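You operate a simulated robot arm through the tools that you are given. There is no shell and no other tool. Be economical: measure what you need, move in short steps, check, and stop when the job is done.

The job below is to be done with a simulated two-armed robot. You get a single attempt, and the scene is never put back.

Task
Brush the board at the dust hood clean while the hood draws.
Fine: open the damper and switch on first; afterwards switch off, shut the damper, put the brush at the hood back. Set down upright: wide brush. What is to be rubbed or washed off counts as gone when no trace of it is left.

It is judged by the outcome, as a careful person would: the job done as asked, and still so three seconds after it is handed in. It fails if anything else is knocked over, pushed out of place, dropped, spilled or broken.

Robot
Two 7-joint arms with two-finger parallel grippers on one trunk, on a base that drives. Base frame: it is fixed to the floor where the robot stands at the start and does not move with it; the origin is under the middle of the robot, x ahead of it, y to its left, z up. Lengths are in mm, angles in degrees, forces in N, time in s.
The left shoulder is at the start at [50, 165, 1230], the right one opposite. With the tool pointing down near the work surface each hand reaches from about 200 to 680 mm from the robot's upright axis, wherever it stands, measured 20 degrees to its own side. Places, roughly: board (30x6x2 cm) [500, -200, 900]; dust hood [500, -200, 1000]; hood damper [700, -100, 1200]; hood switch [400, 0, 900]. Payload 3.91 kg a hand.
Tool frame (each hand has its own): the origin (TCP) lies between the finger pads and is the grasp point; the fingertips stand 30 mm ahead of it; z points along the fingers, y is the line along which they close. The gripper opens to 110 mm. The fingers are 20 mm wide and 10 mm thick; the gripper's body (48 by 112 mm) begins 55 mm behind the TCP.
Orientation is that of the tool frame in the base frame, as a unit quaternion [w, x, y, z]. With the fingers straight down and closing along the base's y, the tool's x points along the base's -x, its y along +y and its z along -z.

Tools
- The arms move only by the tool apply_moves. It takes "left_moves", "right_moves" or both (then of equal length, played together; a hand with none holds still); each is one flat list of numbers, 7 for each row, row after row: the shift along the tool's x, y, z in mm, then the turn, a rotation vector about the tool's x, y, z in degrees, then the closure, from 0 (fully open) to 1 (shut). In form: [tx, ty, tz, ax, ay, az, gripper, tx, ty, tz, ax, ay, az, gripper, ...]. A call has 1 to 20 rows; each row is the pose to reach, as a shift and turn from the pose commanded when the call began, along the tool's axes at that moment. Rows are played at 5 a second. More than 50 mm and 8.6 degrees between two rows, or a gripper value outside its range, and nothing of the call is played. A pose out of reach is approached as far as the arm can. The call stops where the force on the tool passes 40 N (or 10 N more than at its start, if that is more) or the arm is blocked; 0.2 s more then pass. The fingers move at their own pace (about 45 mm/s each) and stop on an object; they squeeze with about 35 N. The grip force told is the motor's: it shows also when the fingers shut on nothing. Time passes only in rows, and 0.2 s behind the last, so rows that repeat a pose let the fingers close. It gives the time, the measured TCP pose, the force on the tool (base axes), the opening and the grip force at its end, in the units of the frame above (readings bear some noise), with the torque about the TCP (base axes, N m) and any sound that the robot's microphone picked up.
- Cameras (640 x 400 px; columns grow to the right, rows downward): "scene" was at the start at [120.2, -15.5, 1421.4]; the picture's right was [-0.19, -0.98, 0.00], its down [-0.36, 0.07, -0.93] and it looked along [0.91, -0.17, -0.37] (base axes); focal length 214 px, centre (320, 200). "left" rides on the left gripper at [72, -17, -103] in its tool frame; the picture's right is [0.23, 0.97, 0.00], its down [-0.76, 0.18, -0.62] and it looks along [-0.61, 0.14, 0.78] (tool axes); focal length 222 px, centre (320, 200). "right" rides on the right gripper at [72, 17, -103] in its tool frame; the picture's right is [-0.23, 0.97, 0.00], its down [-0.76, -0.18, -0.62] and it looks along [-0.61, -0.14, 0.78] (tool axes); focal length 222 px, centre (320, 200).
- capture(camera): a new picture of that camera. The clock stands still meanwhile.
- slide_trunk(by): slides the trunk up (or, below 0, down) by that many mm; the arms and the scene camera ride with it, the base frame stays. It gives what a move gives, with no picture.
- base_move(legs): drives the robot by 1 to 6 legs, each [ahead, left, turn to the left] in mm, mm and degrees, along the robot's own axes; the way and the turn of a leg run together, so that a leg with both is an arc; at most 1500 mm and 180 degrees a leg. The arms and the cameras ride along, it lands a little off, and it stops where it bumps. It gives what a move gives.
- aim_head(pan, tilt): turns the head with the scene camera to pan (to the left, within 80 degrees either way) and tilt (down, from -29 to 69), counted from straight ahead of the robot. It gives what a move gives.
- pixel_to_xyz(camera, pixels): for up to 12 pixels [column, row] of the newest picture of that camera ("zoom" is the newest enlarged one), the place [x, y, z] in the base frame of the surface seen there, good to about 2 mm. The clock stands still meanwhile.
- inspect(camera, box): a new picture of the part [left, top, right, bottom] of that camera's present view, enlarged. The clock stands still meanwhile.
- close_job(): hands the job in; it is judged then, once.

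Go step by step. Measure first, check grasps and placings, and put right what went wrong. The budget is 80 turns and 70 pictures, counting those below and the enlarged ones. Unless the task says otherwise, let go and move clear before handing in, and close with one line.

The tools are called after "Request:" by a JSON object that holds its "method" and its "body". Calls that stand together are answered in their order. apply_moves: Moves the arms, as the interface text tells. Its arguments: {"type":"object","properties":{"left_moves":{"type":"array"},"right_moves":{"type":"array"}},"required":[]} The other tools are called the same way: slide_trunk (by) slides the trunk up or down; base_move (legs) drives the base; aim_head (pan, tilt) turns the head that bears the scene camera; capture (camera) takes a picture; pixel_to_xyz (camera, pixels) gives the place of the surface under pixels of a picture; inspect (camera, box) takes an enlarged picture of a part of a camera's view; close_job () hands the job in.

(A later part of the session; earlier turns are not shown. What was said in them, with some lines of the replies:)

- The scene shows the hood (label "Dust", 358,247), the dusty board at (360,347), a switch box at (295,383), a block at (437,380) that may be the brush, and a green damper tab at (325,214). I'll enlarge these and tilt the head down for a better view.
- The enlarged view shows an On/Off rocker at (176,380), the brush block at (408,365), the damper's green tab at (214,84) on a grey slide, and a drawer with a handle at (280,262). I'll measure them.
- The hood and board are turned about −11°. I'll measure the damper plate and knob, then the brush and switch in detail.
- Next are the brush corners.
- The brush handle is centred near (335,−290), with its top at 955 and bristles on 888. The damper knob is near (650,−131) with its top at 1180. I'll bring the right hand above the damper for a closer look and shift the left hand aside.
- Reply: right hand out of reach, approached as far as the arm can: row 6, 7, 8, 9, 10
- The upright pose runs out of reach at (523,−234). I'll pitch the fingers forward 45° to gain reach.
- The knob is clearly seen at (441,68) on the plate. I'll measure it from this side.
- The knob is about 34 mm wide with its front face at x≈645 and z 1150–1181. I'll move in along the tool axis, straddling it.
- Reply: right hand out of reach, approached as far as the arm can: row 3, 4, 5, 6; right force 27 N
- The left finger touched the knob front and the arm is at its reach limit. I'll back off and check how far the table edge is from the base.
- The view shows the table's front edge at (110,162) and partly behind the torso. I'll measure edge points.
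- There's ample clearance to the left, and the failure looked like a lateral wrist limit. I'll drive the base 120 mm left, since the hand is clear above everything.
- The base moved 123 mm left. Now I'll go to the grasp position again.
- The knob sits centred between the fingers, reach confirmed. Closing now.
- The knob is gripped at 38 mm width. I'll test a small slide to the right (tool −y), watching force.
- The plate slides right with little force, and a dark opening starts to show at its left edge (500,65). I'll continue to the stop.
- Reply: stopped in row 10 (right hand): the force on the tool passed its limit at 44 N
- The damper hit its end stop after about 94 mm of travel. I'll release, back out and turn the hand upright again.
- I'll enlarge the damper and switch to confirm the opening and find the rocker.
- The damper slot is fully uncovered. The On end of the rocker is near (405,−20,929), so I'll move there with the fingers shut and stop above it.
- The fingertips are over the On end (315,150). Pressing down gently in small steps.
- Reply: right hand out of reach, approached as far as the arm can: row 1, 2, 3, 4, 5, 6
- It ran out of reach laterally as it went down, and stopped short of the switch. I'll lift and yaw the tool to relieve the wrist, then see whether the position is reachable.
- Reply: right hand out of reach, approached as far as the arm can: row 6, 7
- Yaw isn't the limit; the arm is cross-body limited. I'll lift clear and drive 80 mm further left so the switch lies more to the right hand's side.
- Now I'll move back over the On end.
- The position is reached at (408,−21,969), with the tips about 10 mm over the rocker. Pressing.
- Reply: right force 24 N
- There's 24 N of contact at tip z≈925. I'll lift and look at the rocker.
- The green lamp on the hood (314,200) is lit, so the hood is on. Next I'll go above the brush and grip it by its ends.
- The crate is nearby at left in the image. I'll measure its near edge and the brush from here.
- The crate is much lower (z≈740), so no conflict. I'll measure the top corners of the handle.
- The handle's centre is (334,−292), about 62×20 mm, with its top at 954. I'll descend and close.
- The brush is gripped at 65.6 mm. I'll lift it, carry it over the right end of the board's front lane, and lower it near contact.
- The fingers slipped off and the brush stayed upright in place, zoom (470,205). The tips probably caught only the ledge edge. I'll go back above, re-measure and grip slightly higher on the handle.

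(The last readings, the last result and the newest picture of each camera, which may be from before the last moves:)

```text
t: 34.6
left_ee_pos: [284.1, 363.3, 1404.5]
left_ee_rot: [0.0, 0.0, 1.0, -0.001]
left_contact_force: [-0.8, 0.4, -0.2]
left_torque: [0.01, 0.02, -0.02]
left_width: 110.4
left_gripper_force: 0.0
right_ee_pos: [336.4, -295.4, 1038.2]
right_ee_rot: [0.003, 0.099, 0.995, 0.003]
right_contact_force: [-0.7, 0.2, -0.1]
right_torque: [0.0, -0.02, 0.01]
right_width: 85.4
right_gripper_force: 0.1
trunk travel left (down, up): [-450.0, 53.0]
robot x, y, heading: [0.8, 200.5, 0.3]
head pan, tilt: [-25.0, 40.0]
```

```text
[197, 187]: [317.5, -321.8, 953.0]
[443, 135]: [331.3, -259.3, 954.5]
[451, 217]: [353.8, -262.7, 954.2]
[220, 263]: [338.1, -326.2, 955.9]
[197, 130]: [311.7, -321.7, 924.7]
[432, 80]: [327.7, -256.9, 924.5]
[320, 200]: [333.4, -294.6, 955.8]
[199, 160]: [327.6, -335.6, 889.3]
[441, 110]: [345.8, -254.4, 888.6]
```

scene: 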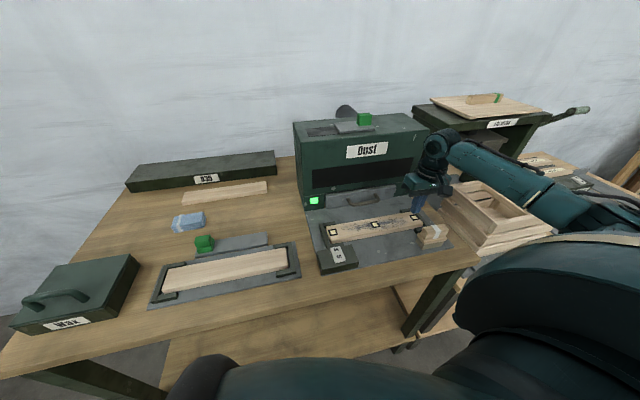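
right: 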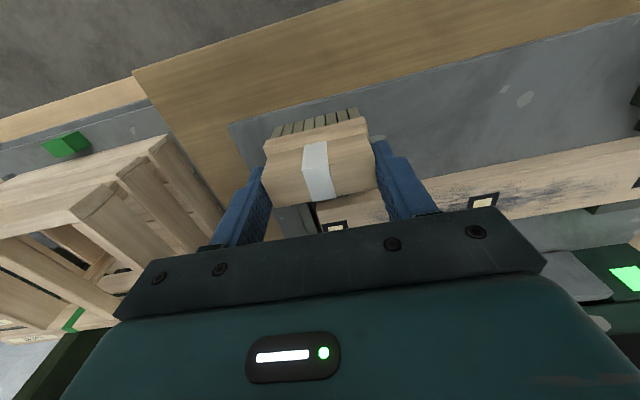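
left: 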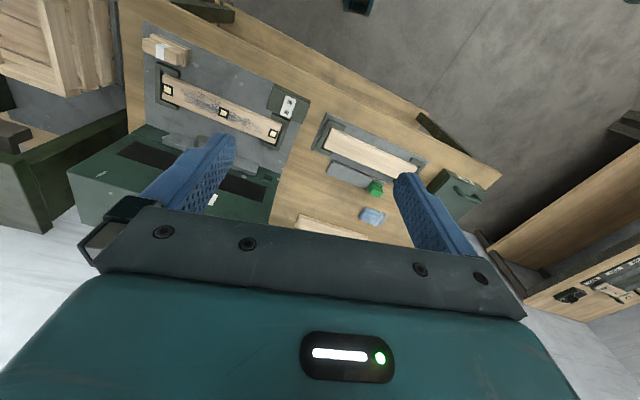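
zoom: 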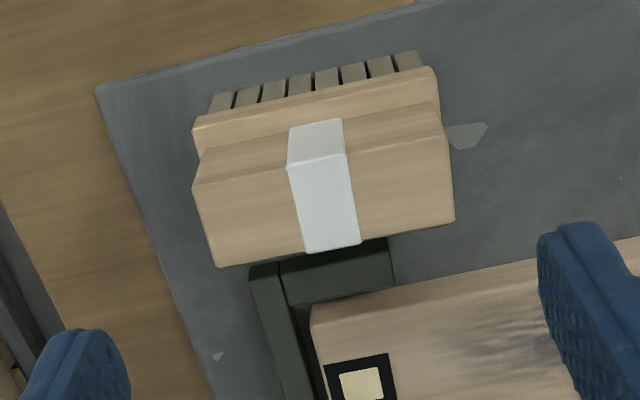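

The brush is at (335,−292.5), hardly moved. I'll retry with the tips about 7 mm above the ledge, and give it more closing time.

Request:
{"method": "apply_moves", "body": {"right_moves": [2, 3, 30, 0, 0, 1, 0.2, 2, 3, 60, 0, 0, 1, 0.2, 2, 3, 75, 0, 0, 1, 0.2, 2, 3, 75, 0, 0, 1, 1, 2, 3, 75, 0, 0, 1, 1, 2, 3, 75, 0, 0, 1, 1, 2, 3, 75, 0, 0, 1, 1, 2, 3, 75, 0, 0, 1, 1, 2, 3, 75, 0, 0, 1, 1, 2, 3, 73, 0, 0, 1, 1, 2, 3, 71, 0, 0, 1, 1, 2, 3, 69, 0, 0, 1, 1, 2, 3, 67, 0, 0, 1, 1]}}

Request:
{"method": "capture", "body": {"camera": "right"}}

```text
t: 37.4
left_ee_pos: [284.2, 363.9, 1403.6]
left_ee_rot: [-0.001, 0.0, 1.0, -0.001]
left_contact_force: [0.5, -0.7, 1.1]
left_torque: [0.04, -0.01, -0.01]
left_width: 110.0
left_gripper_force: 0.0
right_ee_pos: [333.8, -290.0, 971.0]
right_ee_rot: [0.004, 0.108, 0.994, 0.002]
right_contact_force: [-0.1, 0.4, -1.1]
right_torque: [0.03, 0.03, -0.01]
right_width: 65.3
right_gripper_force: 35.4
trunk travel left (down, up): [-450.0, 53.0]
robot x, y, heading: [-1.1, 198.4, 0.0]
head pan, tilt: [-25.0, 40.0]
```

```text
39 pictures are left
```

right: 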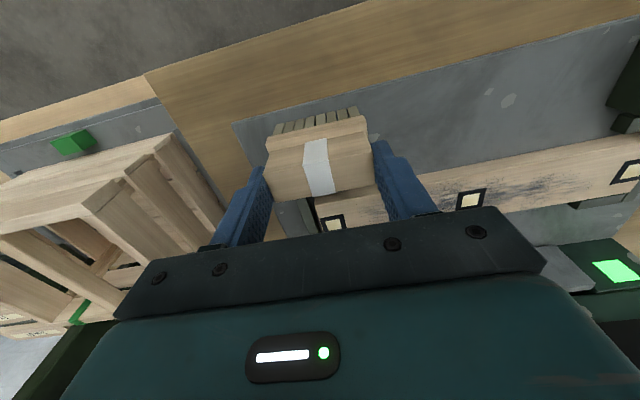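

Width holds at 65.3 after an 8 mm lift. I'll lift another 15 mm slowly and check.

Request:
{"method": "apply_moves", "body": {"right_moves": [0, 0, -4, 0, 0, 0, 1, 0, 0, -8, 0, 0, 0, 1, 0, 0, -12, 0, 0, 0, 1, 0, 0, -16, 0, 0, 0, 1]}}

Request:
{"method": "inspect", "body": {"camera": "scene", "box": [380, 190, 480, 260]}}

```text
t: 38.4
left_ee_pos: [284.8, 364.3, 1404.3]
left_ee_rot: [0.0, 0.0, 1.0, 0.0]
left_contact_force: [0.0, 0.6, -0.6]
left_torque: [-0.02, 0.0, 0.02]
left_width: 110.1
left_gripper_force: 0.0
right_ee_pos: [331.9, -289.8, 987.8]
right_ee_rot: [0.004, 0.106, 0.994, 0.004]
right_contact_force: [-0.4, -0.4, -2.2]
right_torque: [-0.01, -0.02, -0.02]
right_width: 65.0
right_gripper_force: 35.2
trunk travel left (down, up): [-450.0, 53.0]
robot x, y, heading: [-2.0, 202.2, 0.0]
head pan, tilt: [-25.0, 40.0]
```

```text
5.71 times, centred on (430, 225) of scene
```

zoom: 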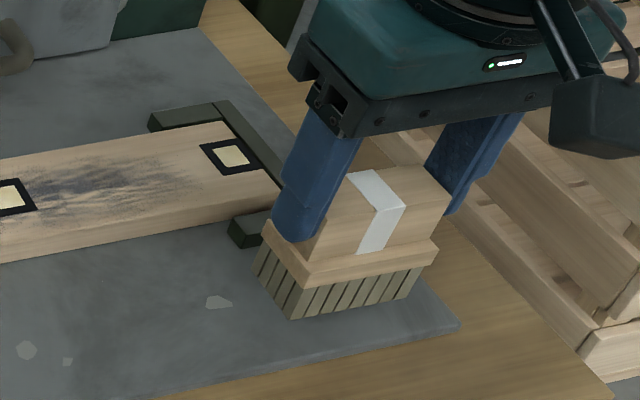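

The brush is up off the plate this time. I'll carry it gently to the board's right end and lower it to contact.

Request:
{"method": "apply_moves", "body": {"right_moves": [0, 0, -10, 0, 0, 0, 1, 0, 0, -20, 0, 0, 0, 1, -20, 4, -20, 0, 0, 0, 1, -40, 8, -20, 0, 0, -0.5, 1, -60, 12, -20, 0, 0, -1, 1, -78, 16, -20, 0, 0, -1, 1, -78, 16, -10, 0, 0, -1, 1, -78, 16, -3, 0, 0, -1, 1, -78, 16, 1, 0, 0, -1, 1, -78, 16, 4, 0, 0, -1, 1]}}

Request:
{"method": "inspect", "body": {"camera": "scene", "box": [320, 170, 480, 270]}}

```text
t: 40.6
left_ee_pos: [284.6, 364.4, 1404.6]
left_ee_rot: [0.0, -0.001, 1.0, -0.001]
left_contact_force: [0.2, 0.3, 0.1]
left_torque: [0.01, 0.02, 0.03]
left_width: 109.9
left_gripper_force: 0.0
right_ee_pos: [413.4, -291.0, 984.9]
right_ee_rot: [0.004, 0.098, 0.995, 0.003]
right_contact_force: [0.2, -0.6, 0.0]
right_torque: [0.0, -0.02, 0.0]
right_width: 65.2
right_gripper_force: 34.6
trunk travel left (down, up): [-450.0, 53.0]
robot x, y, heading: [3.1, 202.9, 0.5]
head pan, tilt: [-25.0, 40.0]
```

```text
4.00 times, centred on (400, 220) of scene
```

zoom: 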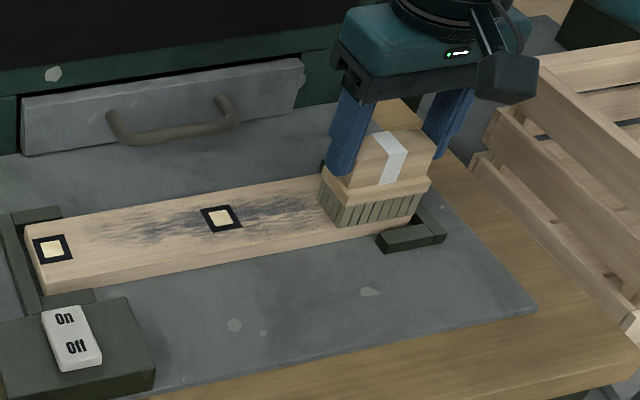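

The brush sits at the right end over the front lane, just about touching. I'll press 2.5 mm deeper and stroke left along the front lane.

Request:
{"method": "apply_moves", "body": {"right_moves": [0, 0, 1.5, 0, 0, 0, 1, 0, 0, 2.5, 0, 0, 0, 1, 0, 15, 2.5, 0, 0, 0, 1, 0, 30, 2.5, 0, 0, 0, 1, 0, 45, 2.5, 0, 0, 0, 1, 0, 60, 2.5, 0, 0, 0, 1, 0, 75, 2.5, 0, 0, 0, 1, 0, 90, 2.5, 0, 0, 0, 1, 0, 105, 2.5, 0, 0, 0, 1, 0, 120, 2.5, 0, 0, 0, 1, 0, 135, 2.5, 0, 0, 0, 1]}}

Request:
{"method": "inspect", "body": {"camera": "scene", "box": [300, 170, 460, 270]}}

```text
t: 43.0
left_ee_pos: [284.6, 365.0, 1404.9]
left_ee_rot: [0.0, 0.0, 1.0, -0.001]
left_contact_force: [0.3, 0.1, -0.3]
left_torque: [-0.02, -0.01, -0.02]
left_width: 110.0
left_gripper_force: 0.0
right_ee_pos: [439.7, -159.0, 982.5]
right_ee_rot: [0.003, 0.098, 0.995, 0.003]
right_contact_force: [0.0, 0.1, -1.3]
right_torque: [-0.01, -0.01, 0.01]
right_width: 64.9
right_gripper_force: 34.8
trunk travel left (down, up): [-450.0, 53.0]
robot x, y, heading: [0.5, 202.1, 0.2]
head pan, tilt: [-25.0, 40.0]
```

```text
4.00 times, centred on (380, 220) of scene
```

zoom: 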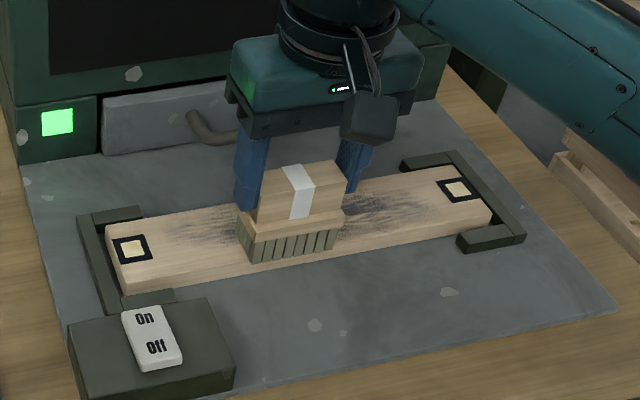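

No contact force yet (−1.3 is just the brush's weight) and dust remains at (385,210). I'll lower in 1 mm steps to find contact.

Request:
{"method": "apply_moves", "body": {"right_moves": [0, 0, 1, 0, 0, 0, 1, 0, 0, 2, 0, 0, 0, 1, 0, 0, 3, 0, 0, 0, 1]}}

```text
t: 43.8
left_ee_pos: [284.1, 365.0, 1405.0]
left_ee_rot: [0.0, -0.001, 1.0, -0.001]
left_contact_force: [0.0, 0.5, 1.0]
left_torque: [0.01, 0.01, -0.02]
left_width: 110.1
left_gripper_force: 0.1
right_ee_pos: [438.1, -159.5, 982.5]
right_ee_rot: [0.006, 0.098, 0.995, 0.004]
right_contact_force: [-0.1, 0.6, 11.3]
right_torque: [-0.36, 0.14, -0.01]
right_width: 65.1
right_gripper_force: 34.8
trunk travel left (down, up): [-450.0, 53.0]
robot x, y, heading: [2.3, 201.0, 0.2]
head pan, tilt: [-25.0, 40.0]
```

Contact is found at about 11 N. I'll stroke left to the end and back right along the front lane.

Request:
{"method": "apply_moves", "body": {"right_moves": [0, 20, 0, 0, 0, 0, 1, 0, 40, 0, 0, 0, 0, 1, 0, 60, 0, 0, 0, 0, 1, 0, 80, 0, 0, 0, 0, 1, 0, 95, 0, 0, 0, 0, 1, 0, 75, 0, 0, 0, 0, 1, 0, 55, 0, 0, 0, 0, 1, 0, 35, 0, 0, 0, 0, 1, 0, 15, 0, 0, 0, 0, 1, 0, -5, 0, 0, 0, 0, 1, 0, -25, 0, 0, 0, 0, 1, 0, -45, 0, 0, 0, 0, 1, 0, -65, 0, 0, 0, 0, 1, 0, -85, 0, 0, 0, 0, 1, 0, -105, 0, 0, 0, 0, 1, 0, -125, 0, 0, 0, 0, 1, 0, -135, 0, 0, 0, 0, 1]}}

Request:
{"method": "inspect", "body": {"camera": "scene", "box": [300, 170, 460, 270]}}

```text
t: 47.4
left_ee_pos: [283.8, 366.9, 1404.7]
left_ee_rot: [0.001, -0.001, 1.0, -0.002]
left_contact_force: [0.3, 0.2, -0.1]
left_torque: [0.02, -0.01, -0.03]
left_width: 110.1
left_gripper_force: 0.0
right_ee_pos: [412.0, -289.0, 981.8]
right_ee_rot: [0.005, 0.099, 0.995, 0.003]
right_contact_force: [1.0, 8.2, 24.3]
right_torque: [0.18, -0.05, -0.04]
right_width: 64.9
right_gripper_force: 34.9
trunk travel left (down, up): [-450.0, 53.0]
robot x, y, heading: [-1.1, 204.8, -0.1]
head pan, tilt: [-25.0, 40.0]
```

```text
4.00 times, centred on (380, 220) of scene
```

zoom: 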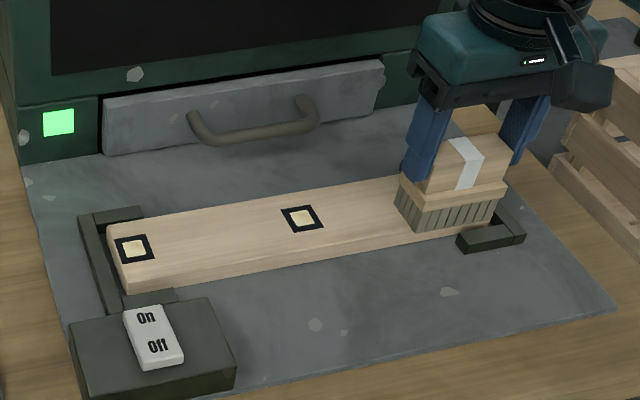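

The board looks clean already; I'll also cover the rear lane to be thorough, with slightly less pressure.

Request:
{"method": "apply_moves", "body": {"right_moves": [-14, 0, -1, 0, 0, 0, 1, -28, 0, -1, 0, 0, 0, 1, -28, 20, -1, 0, 0, 0, 1, -28, 40, -1, 0, 0, 0, 1, -28, 60, -1, 0, 0, 0, 1, -28, 80, -1, 0, 0, 0, 1, -28, 100, -1, 0, 0, 0, 1, -28, 120, -1, 0, 0, 0, 1, -28, 140, -1, 0, 0, 0, 1, -28, 160, -1, 0, 0, 0, 1, -28, 180, -1, 0, 0, 0, 1, -28, 200, -1, 0, 0, 0, 1, -28, 220, -1, 0, 0, 0, 1, -28, 228, -1, 0, 0, 0, 1, -14, 228, -1, 0, 0, 0, 1]}}

Request:
{"method": "apply_moves", "body": {"right_moves": [0, -20, 0, 0, 0, 0, 1, 0, -40, 0, 0, 0, 0, 1, 0, -60, 0, 0, 0, 0, 1, 0, -80, 0, 0, 0, 0, 1, 0, -100, 0, 0, 0, 0, 1, 0, -120, 0, 0, 0, 0, 1, 0, -140, 0, 0, 0, 0, 1, 0, -160, 0, 0, 0, 0, 1, 0, -180, 0, 0, 0, 0, 1, 0, -200, 0, 0, 0, 0, 1, 0, -220, 0, 0, 0, 0, 1, 0, -228, 0, 0, 0, 0, 1, 0, -228, -10, 0, 0, 0, 1, 0, -228, -30, 0, 0, 0, 1, 0, -228, -50, 0, 0, 0, 1]}}

Request:
{"method": "inspect", "body": {"camera": "scene", "box": [310, 190, 450, 260]}}

Request:
{"method": "capture", "body": {"camera": "right"}}

```text
t: 50.6
left_ee_pos: [285.0, 363.6, 1405.0]
left_ee_rot: [0.0, -0.001, 1.0, -0.001]
left_contact_force: [-0.2, -0.1, 0.7]
left_torque: [-0.04, 0.01, -0.01]
left_width: 109.9
left_gripper_force: 0.0
right_ee_pos: [470.9, -68.9, 983.2]
right_ee_rot: [0.004, 0.099, 0.995, 0.004]
right_contact_force: [0.4, -0.6, 0.1]
right_torque: [-0.01, 0.0, -0.06]
right_width: 65.3
right_gripper_force: 35.2
trunk travel left (down, up): [-450.0, 53.0]
robot x, y, heading: [-2.7, 199.4, 0.1]
head pan, tilt: [-25.0, 40.0]
```

```text
t: 53.8
left_ee_pos: [285.4, 364.1, 1405.5]
left_ee_rot: [0.001, -0.001, 1.0, -0.001]
left_contact_force: [-0.8, 0.2, -0.3]
left_torque: [0.03, 0.02, 0.0]
left_width: 110.0
left_gripper_force: 0.0
right_ee_pos: [426.0, -294.5, 1029.3]
right_ee_rot: [0.004, 0.099, 0.995, 0.003]
right_contact_force: [0.8, 0.1, -0.9]
right_torque: [0.02, 0.04, -0.04]
right_width: 65.2
right_gripper_force: 34.7
trunk travel left (down, up): [-450.0, 53.0]
robot x, y, heading: [-2.3, 199.1, 0.1]
head pan, tilt: [-25.0, 40.0]
```

```text
4.57 times, centred on (380, 225) of scene
```

zoom: 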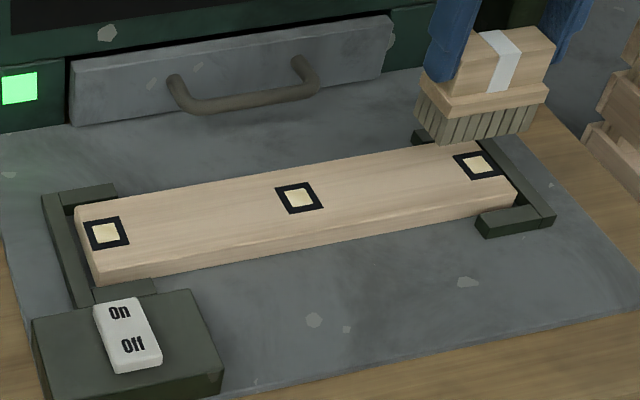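

```text
33 pictures are left
```

right: 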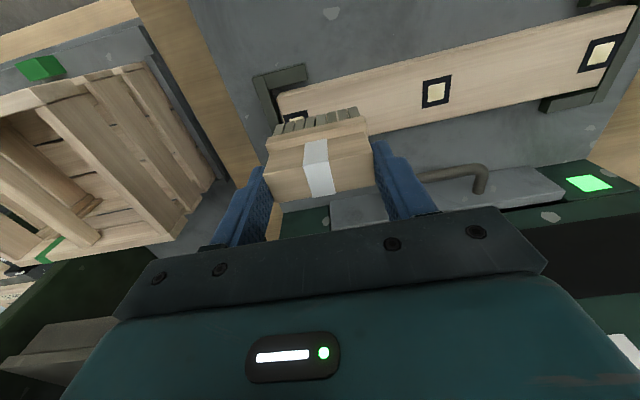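

The board looks clean. I'll check closer for traces before parking the brush.

Request:
{"method": "inspect", "body": {"camera": "scene", "box": [322, 215, 392, 259]}}

Request:
{"method": "inspect", "body": {"camera": "scene", "box": [364, 205, 434, 249]}}

```text
9.09 times, centred on (357, 237) of scene
```

zoom: 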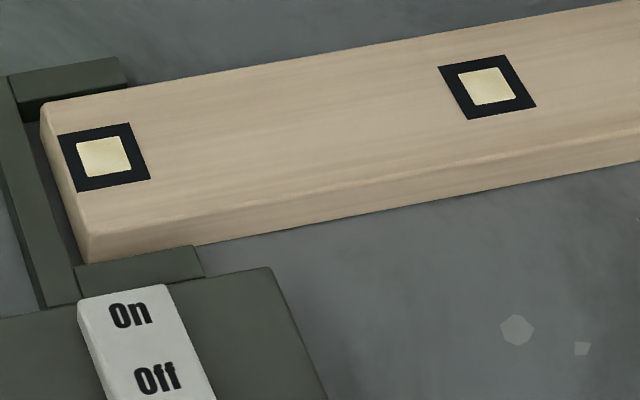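

```text
9.09 times, centred on (399, 227) of scene
```

zoom: 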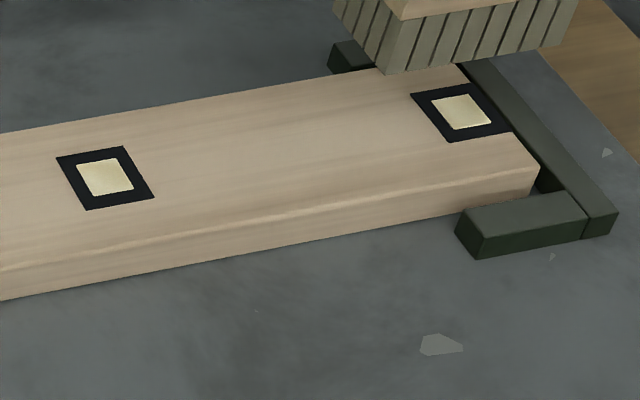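

No traces are left. I'll carry the brush back to its place at (335,−292) and lower it.

Request:
{"method": "apply_moves", "body": {"right_moves": [20, -4, 0, 0, 0, 0, 1, 40, -7, 0, 0, 0, 0, 1, 60, -10, 0, 0, 0, 0.5, 1, 80, -13, 0, 0, 0, 1, 1, 91.5, -15.5, 0, 0, 0, 1, 1, 91.5, -15.5, 15, 0, 0, 1, 1, 91.5, -15.5, 30, 0, 0, 1, 1, 91.5, -15.5, 45, 0, 0, 1, 1, 91.5, -15.5, 57, 0, 0, 1, 1, 91.5, -15.5, 60, 0, 0, 1, 1]}}

Request:
{"method": "inspect", "body": {"camera": "scene", "box": [380, 190, 480, 260]}}

```text
t: 56.0
left_ee_pos: [285.3, 364.8, 1404.5]
left_ee_rot: [0.0, -0.001, 1.0, -0.001]
left_contact_force: [0.8, 1.6, 0.8]
left_torque: [0.0, 0.0, 0.01]
left_width: 110.0
left_gripper_force: 0.1
right_ee_pos: [333.1, -291.0, 968.7]
right_ee_rot: [0.004, 0.107, 0.994, 0.004]
right_contact_force: [0.0, -0.5, -1.0]
right_torque: [0.0, -0.01, -0.01]
right_width: 65.1
right_gripper_force: 34.3
trunk travel left (down, up): [-450.0, 53.0]
robot x, y, heading: [1.4, 200.6, 0.2]
head pan, tilt: [-25.0, 40.0]
```

```text
5.71 times, centred on (430, 225) of scene
```

zoom: 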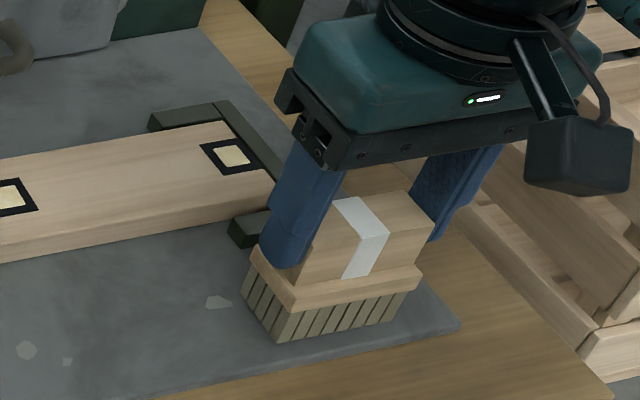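

Still hanging (−1 N). I'll lower in 1 mm steps.

Request:
{"method": "apply_moves", "body": {"right_moves": [0, 0, 1.5, 0, 0, 0, 1, 0, 0, 3, 0, 0, 0, 1, 0, 0, 4, 0, 0, 0, 1, 0, 0, 5, 0, 0, 0, 1]}}

```text
t: 57.0
left_ee_pos: [284.8, 363.6, 1405.2]
left_ee_rot: [0.001, -0.001, 1.0, -0.001]
left_contact_force: [0.4, 0.1, 0.3]
left_torque: [0.03, -0.01, -0.01]
left_width: 109.9
left_gripper_force: 0.0
right_ee_pos: [334.3, -290.2, 964.5]
right_ee_rot: [0.004, 0.107, 0.994, 0.003]
right_contact_force: [-0.1, 0.0, -0.6]
right_torque: [-0.02, 0.03, -0.01]
right_width: 65.5
right_gripper_force: 35.0
trunk travel left (down, up): [-450.0, 53.0]
robot x, y, heading: [-0.3, 203.0, -0.2]
head pan, tilt: [-25.0, 40.0]
```

Request:
{"method": "apply_moves", "body": {"right_moves": [0, 0, 0.7, 0, 0, 0, 1, 0, 0, 1.4, 0, 0, 0, 1, 0, 0, 2, 0, 0, 0, 1]}}

```text
t: 57.8
left_ee_pos: [284.3, 364.8, 1404.6]
left_ee_rot: [0.0, 0.0, 1.0, -0.001]
left_contact_force: [0.5, 0.3, 0.6]
left_torque: [0.03, -0.02, -0.03]
left_width: 110.2
left_gripper_force: 0.1
right_ee_pos: [332.8, -290.0, 963.1]
right_ee_rot: [0.005, 0.106, 0.994, 0.002]
right_contact_force: [-0.1, -0.8, 6.8]
right_torque: [-0.31, 0.11, 0.04]
right_width: 64.9
right_gripper_force: 35.3
trunk travel left (down, up): [-450.0, 53.0]
robot x, y, heading: [0.3, 203.6, 0.2]
head pan, tilt: [-25.0, 40.0]
```

Contact reads 6.8 N, so the brush is standing. I'll release to 88 mm and lift straight up.

Request:
{"method": "apply_moves", "body": {"right_moves": [0, 0, -0.5, 0, 0, 0, 0.6, 0, 0, -0.5, 0, 0, 0, 0.2, 0, 0, -0.5, 0, 0, 0, 0.2, 0, 0, -0.5, 0, 0, 0, 0.2, 0, 0, -20, 0, 0, 0, 0.2, 0, 0, -50, 0, 0, 0, 0.2, 0, 0, -90, 0, 0, 0, 0.2]}}

Request:
{"method": "inspect", "body": {"camera": "scene", "box": [310, 170, 470, 270]}}

```text
t: 59.4
left_ee_pos: [283.9, 364.1, 1404.8]
left_ee_rot: [0.0, -0.001, 1.0, -0.001]
left_contact_force: [-0.1, -0.1, 0.4]
left_torque: [-0.02, -0.02, 0.0]
left_width: 110.1
left_gripper_force: 0.1
right_ee_pos: [332.5, -290.4, 1053.3]
right_ee_rot: [0.004, 0.106, 0.994, 0.003]
right_contact_force: [0.1, 0.7, 0.4]
right_torque: [0.01, 0.01, -0.01]
right_width: 88.0
right_gripper_force: 0.1
trunk travel left (down, up): [-450.0, 53.0]
robot x, y, heading: [-1.8, 200.9, 0.1]
head pan, tilt: [-25.0, 40.0]
```

```text
4.00 times, centred on (390, 220) of scene
```

zoom: 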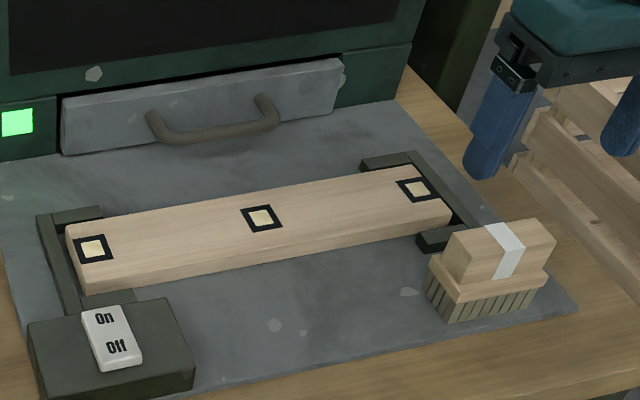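

The brush stands upright in its place. Next I'll move above the Off end of the rocker with the fingers shut.

Request:
{"method": "apply_moves", "body": {"right_moves": [3, 40, 0, 0, 0, 0, 1, 6, 80, 0, 0, 0, 0, 1, 8, 120, 0, 0, 0, 0, 1, 11, 160, 0, 0, 0, 0, 1, 13, 200, 0, 0, 0, 0, 1, 15, 240, 0, 0, 0, 0, 1, 18, 279, 20, 0, 0, -1, 1, 18, 279, 50, 0, 0, -1, 1, 18, 279, 78, 0, 0, -1, 1]}}

Request:
{"method": "inspect", "body": {"camera": "scene", "box": [300, 190, 400, 280]}}

```text
t: 61.4
left_ee_pos: [285.1, 365.4, 1405.9]
left_ee_rot: [0.0, -0.001, 1.0, 0.0]
left_contact_force: [0.0, -0.2, -0.4]
left_torque: [-0.02, 0.01, 0.03]
left_width: 109.9
left_gripper_force: 0.1
right_ee_pos: [376.6, -13.1, 974.2]
right_ee_rot: [0.004, 0.099, 0.995, 0.003]
right_contact_force: [-0.3, -0.5, 0.7]
right_torque: [0.01, 0.05, 0.0]
right_width: 0.2
right_gripper_force: 34.8
trunk travel left (down, up): [-450.0, 53.0]
robot x, y, heading: [-0.3, 202.6, 0.1]
head pan, tilt: [-25.0, 40.0]
```

```text
4.44 times, centred on (350, 235) of scene
```

zoom: 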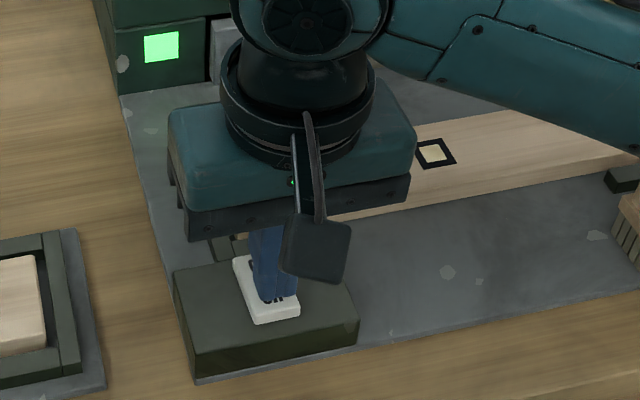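

The tips are over the Off half. I'll shift 4 mm nearer the Off end and press.

Request:
{"method": "apply_moves", "body": {"right_moves": [4, 0, 6, 0, 0, 0, 1, 4, 0, 12, 0, 0, 0, 1, 4, 0, 15, 0, 0, 0, 1, 4, 0, 17, 0, 0, 0, 1, 4, 0, 19, 0, 0, 0, 1, 4, 0, 20, 0, 0, 0, 1]}}

Request:
{"method": "inspect", "body": {"camera": "scene", "box": [300, 190, 400, 280]}}

```text
t: 62.8
left_ee_pos: [285.2, 363.8, 1404.7]
left_ee_rot: [0.0, 0.0, 1.0, -0.001]
left_contact_force: [0.1, -1.5, -0.2]
left_torque: [0.0, -0.01, -0.01]
left_width: 110.3
left_gripper_force: 0.1
right_ee_pos: [372.0, -12.7, 955.9]
right_ee_rot: [0.004, 0.099, 0.995, 0.003]
right_contact_force: [0.0, -0.2, -0.2]
right_torque: [0.02, 0.03, 0.03]
right_width: 0.1
right_gripper_force: 35.4
trunk travel left (down, up): [-450.0, 53.0]
robot x, y, heading: [-0.4, 201.9, 0.3]
head pan, tilt: [-25.0, 40.0]
```

```text
4.44 times, centred on (350, 235) of scene
```

zoom: 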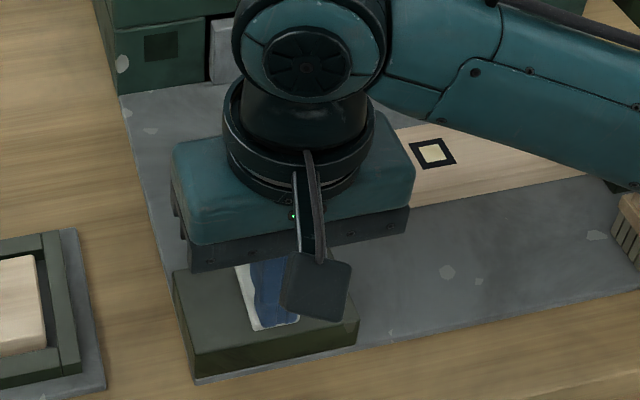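

The lamp is off. I'll lift, drive back 80 mm to the right where the damper was reachable, and go to the pre-pose with the fingers pitched forward.

Request:
{"method": "apply_moves", "body": {"right_moves": [0, 0, -30, 0, 0, 0, 1, 0, 0, -65, 0, 0, 0, 1, 0, 0, -104, 0, 0, 0, 1]}}

Request:
{"method": "base_move", "body": {"legs": [[0, -80, 0]]}}

Request:
{"method": "apply_moves", "body": {"right_moves": [-24, -14, -26, 0, 0, 0, 0, -48, -28, -52, 0, 0, 0, 0, -73, -42, -78, 0, 0, 0, 0, -97, -56, -104, 0, 0, 0, 0, -121, -70, -130, 0, 0, 0, 0, -146, -85, -156, 0, 0, 0, 0, -146, -85, -156, 0, -8, 0, 0, -146, -85, -156, 0, -16, 0, 0, -146, -85, -156, 0, -24, 0, 0, -146, -85, -156, 0, -32, 0, 0, -146, -85, -156, 0, -40, 0, 0, -146, -85, -156, 0, -47.5, 0, 0]}}

Request:
{"method": "capture", "body": {"camera": "right"}}

```text
t: 63.6
left_ee_pos: [283.2, 364.2, 1405.1]
left_ee_rot: [0.0, -0.001, 1.0, -0.001]
left_contact_force: [1.0, -0.2, -0.5]
left_torque: [0.03, -0.03, -0.01]
left_width: 110.0
left_gripper_force: 0.0
right_ee_pos: [371.0, -14.9, 1063.0]
right_ee_rot: [0.004, 0.098, 0.995, 0.003]
right_contact_force: [0.6, -0.2, 1.0]
right_torque: [0.04, -0.05, 0.02]
right_width: 0.1
right_gripper_force: 34.9
trunk travel left (down, up): [-450.0, 53.0]
robot x, y, heading: [-1.5, 201.2, -0.0]
head pan, tilt: [-25.0, 40.0]
```

```text
t: 65.0
left_ee_pos: [285.4, 282.7, 1406.1]
left_ee_rot: [0.0, -0.002, 1.0, -0.002]
left_contact_force: [-0.4, 0.5, 0.3]
left_torque: [0.0, 0.04, 0.0]
left_width: 109.8
left_gripper_force: 0.1
right_ee_pos: [372.3, -97.0, 1062.2]
right_ee_rot: [0.004, 0.099, 0.995, 0.003]
right_contact_force: [-0.4, 0.5, -0.5]
right_torque: [0.01, 0.0, 0.02]
right_width: 0.1
right_gripper_force: 35.1
trunk travel left (down, up): [-450.0, 53.0]
robot x, y, heading: [-0.7, 123.8, 0.0]
head pan, tilt: [-25.0, 40.0]
```

```text
t: 67.6
left_ee_pos: [284.5, 283.9, 1405.7]
left_ee_rot: [0.0, -0.001, 1.0, -0.001]
left_contact_force: [0.0, 0.4, -0.3]
left_torque: [-0.01, -0.02, 0.02]
left_width: 109.9
left_gripper_force: 0.1
right_ee_pos: [497.1, -209.2, 1219.9]
right_ee_rot: [0.406, 0.091, 0.908, -0.037]
right_contact_force: [-0.2, -0.2, -0.5]
right_torque: [0.0, 0.0, -0.03]
right_width: 110.0
right_gripper_force: 0.1
trunk travel left (down, up): [-450.0, 53.0]
robot x, y, heading: [1.5, 122.7, -0.1]
head pan, tilt: [-25.0, 40.0]
```

```text
26 pictures are left
```

right: 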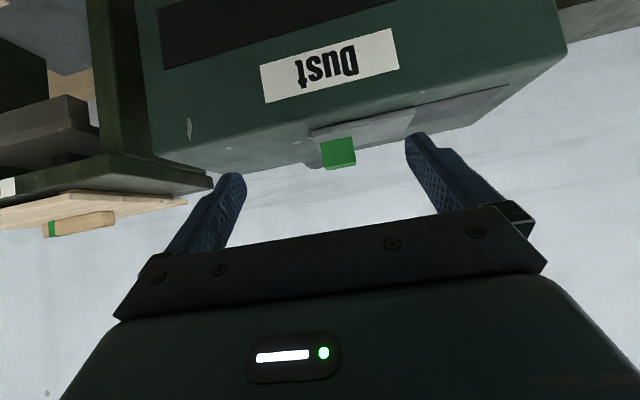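

The knob is ahead at (338,152), near the hand's centreline. I'll approach with the same straddle as before and close.

Request:
{"method": "apply_moves", "body": {"right_moves": [-28, 5, 0, 0, 0, 0, 0, -57.5, 9.5, 10, 0, 0, 0, 0, -57.5, 9.5, 50, 0, 0, 0, 0, -57.5, 9.5, 85, 0, 0, 0, 0, -57.5, 9.5, 105, 0, 0, 0, 0, -57.5, 9.5, 121, 0, 0, 0, 0, -57.5, 9.5, 121, 0, 0, 0, 0]}}

Request:
{"method": "capture", "body": {"camera": "right"}}

```text
t: 69.2
left_ee_pos: [284.6, 283.4, 1405.6]
left_ee_rot: [0.0, -0.001, 1.0, -0.002]
left_contact_force: [-0.1, 0.1, 0.2]
left_torque: [0.0, -0.01, 0.02]
left_width: 109.9
left_gripper_force: 0.0
right_ee_pos: [625.2, -224.1, 1180.8]
right_ee_rot: [0.405, 0.091, 0.909, -0.037]
right_contact_force: [0.4, 1.0, 0.3]
right_torque: [0.0, 0.03, -0.02]
right_width: 110.0
right_gripper_force: 0.0
trunk travel left (down, up): [-450.0, 53.0]
robot x, y, heading: [4.8, 119.5, 0.2]
head pan, tilt: [-25.0, 40.0]
```

```text
25 pictures are left
```

right: 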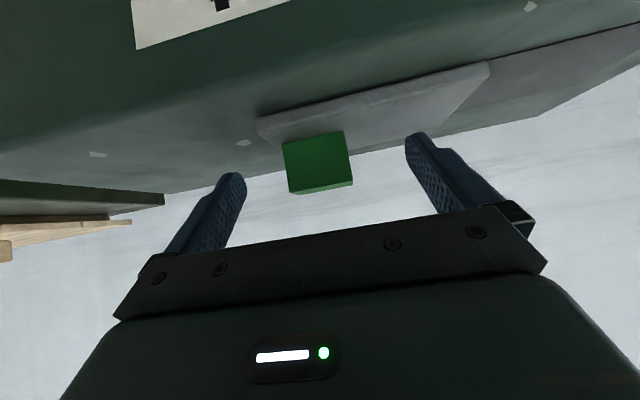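

It is well centred. I'll close and slide left to the stop.

Request:
{"method": "apply_moves", "body": {"right_moves": [0, 0, 0, 0, 0, 0, 1, 0, 0, 0, 0, 0, 0, 1, 0, 0, 0, 0, 0, 0, 1, 0, 0, 0, 0, 0, 0, 1, 0, 0, 0, 0, 0, 0, 1, 0, 0, 0, 0, 0, 0, 1, 0, 10, 0, 0, 0, 0, 1, 0, 20, 0, 0, 0, 0, 1, 0, 30, 0, 0, 0, 0, 1, 0, 40, 0, 0, 0, 0, 1, 0, 50, 0, 0, 0, 0, 1, 0, 60, 0, 0, 0, 0, 1, 0, 70, 0, 0, 0, 0, 1, 0, 80, 0, 0, 0, 0, 1, 0, 86, 0, 0, 0, 0, 1, 0, 90, 0, 0, 0, 0, 1, 0, 94, 0, 0, 0, 0, 1, 0, 98, 0, 0, 0, 0, 1, 0, 102, 0, 0, 0, 0, 1]}}

Request:
{"method": "capture", "body": {"camera": "right"}}

```text
t: 73.2
left_ee_pos: [283.9, 281.1, 1404.5]
left_ee_rot: [-0.001, -0.001, 1.0, 0.0]
left_contact_force: [0.0, -0.4, 0.6]
left_torque: [0.01, -0.04, 0.01]
left_width: 109.7
left_gripper_force: 0.1
right_ee_pos: [643.2, -130.4, 1180.9]
right_ee_rot: [0.404, 0.094, 0.909, -0.039]
right_contact_force: [-2.1, -18.7, -1.3]
right_torque: [-0.95, -0.26, 0.68]
right_width: 37.9
right_gripper_force: 44.5
trunk travel left (down, up): [-450.0, 53.0]
robot x, y, heading: [-1.8, 118.9, -0.1]
head pan, tilt: [-25.0, 40.0]
```

```text
24 pictures are left
```

right: 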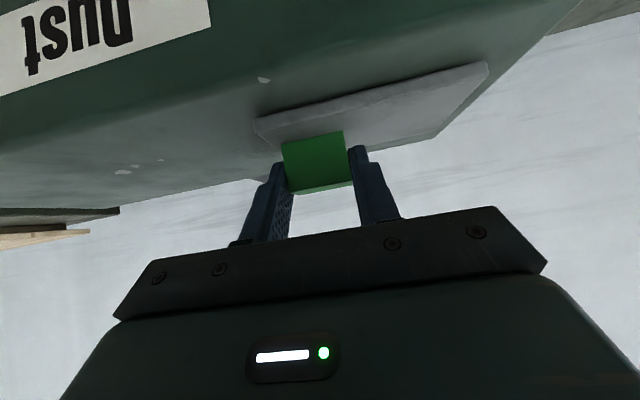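

The knob is back at its starting place against the stop (−18.7 N), with no slot showing. I'll release and back out.

Request:
{"method": "apply_moves", "body": {"right_moves": [0, -1, 0, 0, 0, 0, 0.6, 0, -1, 0, 0, 0, 0, 0, 0, -1, 0, 0, 0, 0, 0, 0, -1, 0, 0, 0, 0, 0, 0, -1, -30, 0, 0, 0, 0, 0, -1, -70, 0, 0, 0, 0, 0, -1, -110, 0, 8, 0, 0, 0, -10, -140, 0, 16, 0, 0, 0, -40, -170, 0, 24, 0, 0, 0, -80, -190, 0, 24, 0, 0]}}

Request:
{"method": "capture", "body": {"camera": "scene"}}

Request:
{"method": "inspect", "body": {"camera": "scene", "box": [240, 100, 460, 290]}}

```text
t: 75.4
left_ee_pos: [284.4, 282.5, 1405.3]
left_ee_rot: [0.001, -0.001, 1.0, 0.0]
left_contact_force: [-0.8, -0.2, -0.2]
left_torque: [0.0, 0.0, -0.01]
left_width: 109.9
left_gripper_force: 0.1
right_ee_pos: [491.2, -176.4, 1307.6]
right_ee_rot: [0.206, 0.099, 0.973, -0.016]
right_contact_force: [-0.1, -0.6, -0.5]
right_torque: [0.01, -0.03, 0.0]
right_width: 109.8
right_gripper_force: 0.0
trunk travel left (down, up): [-450.0, 53.0]
robot x, y, heading: [-1.0, 117.6, 0.1]
head pan, tilt: [-25.0, 40.0]
```

```text
23 pictures are left
```

scene: 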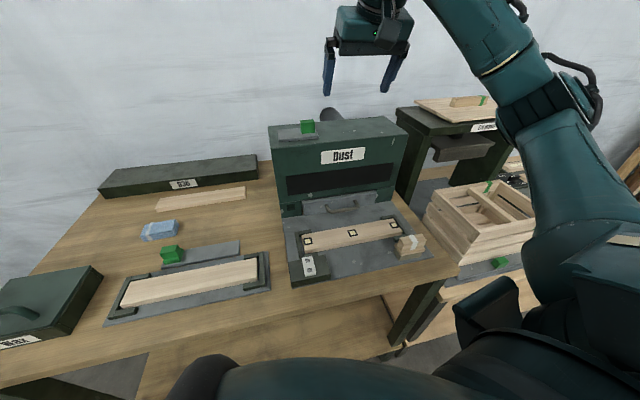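

```text
2.11 times, centred on (350, 195) of scene
```

zoom: 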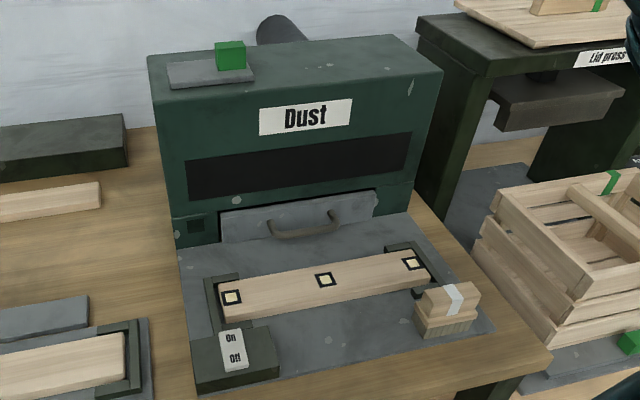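

The picture shows the damper shut at zoom (210,70), the lamp dark at (195,225), the board clean, the brush upright at (445,310), and both hands clear. Handing in.

Request:
{"method": "close_job", "body": {}}

```text
The job is handed in.
```

The board is brushed clean with the hood drawing. The hood is now off, the damper is shut, and the wide brush is standing upright back in its place.
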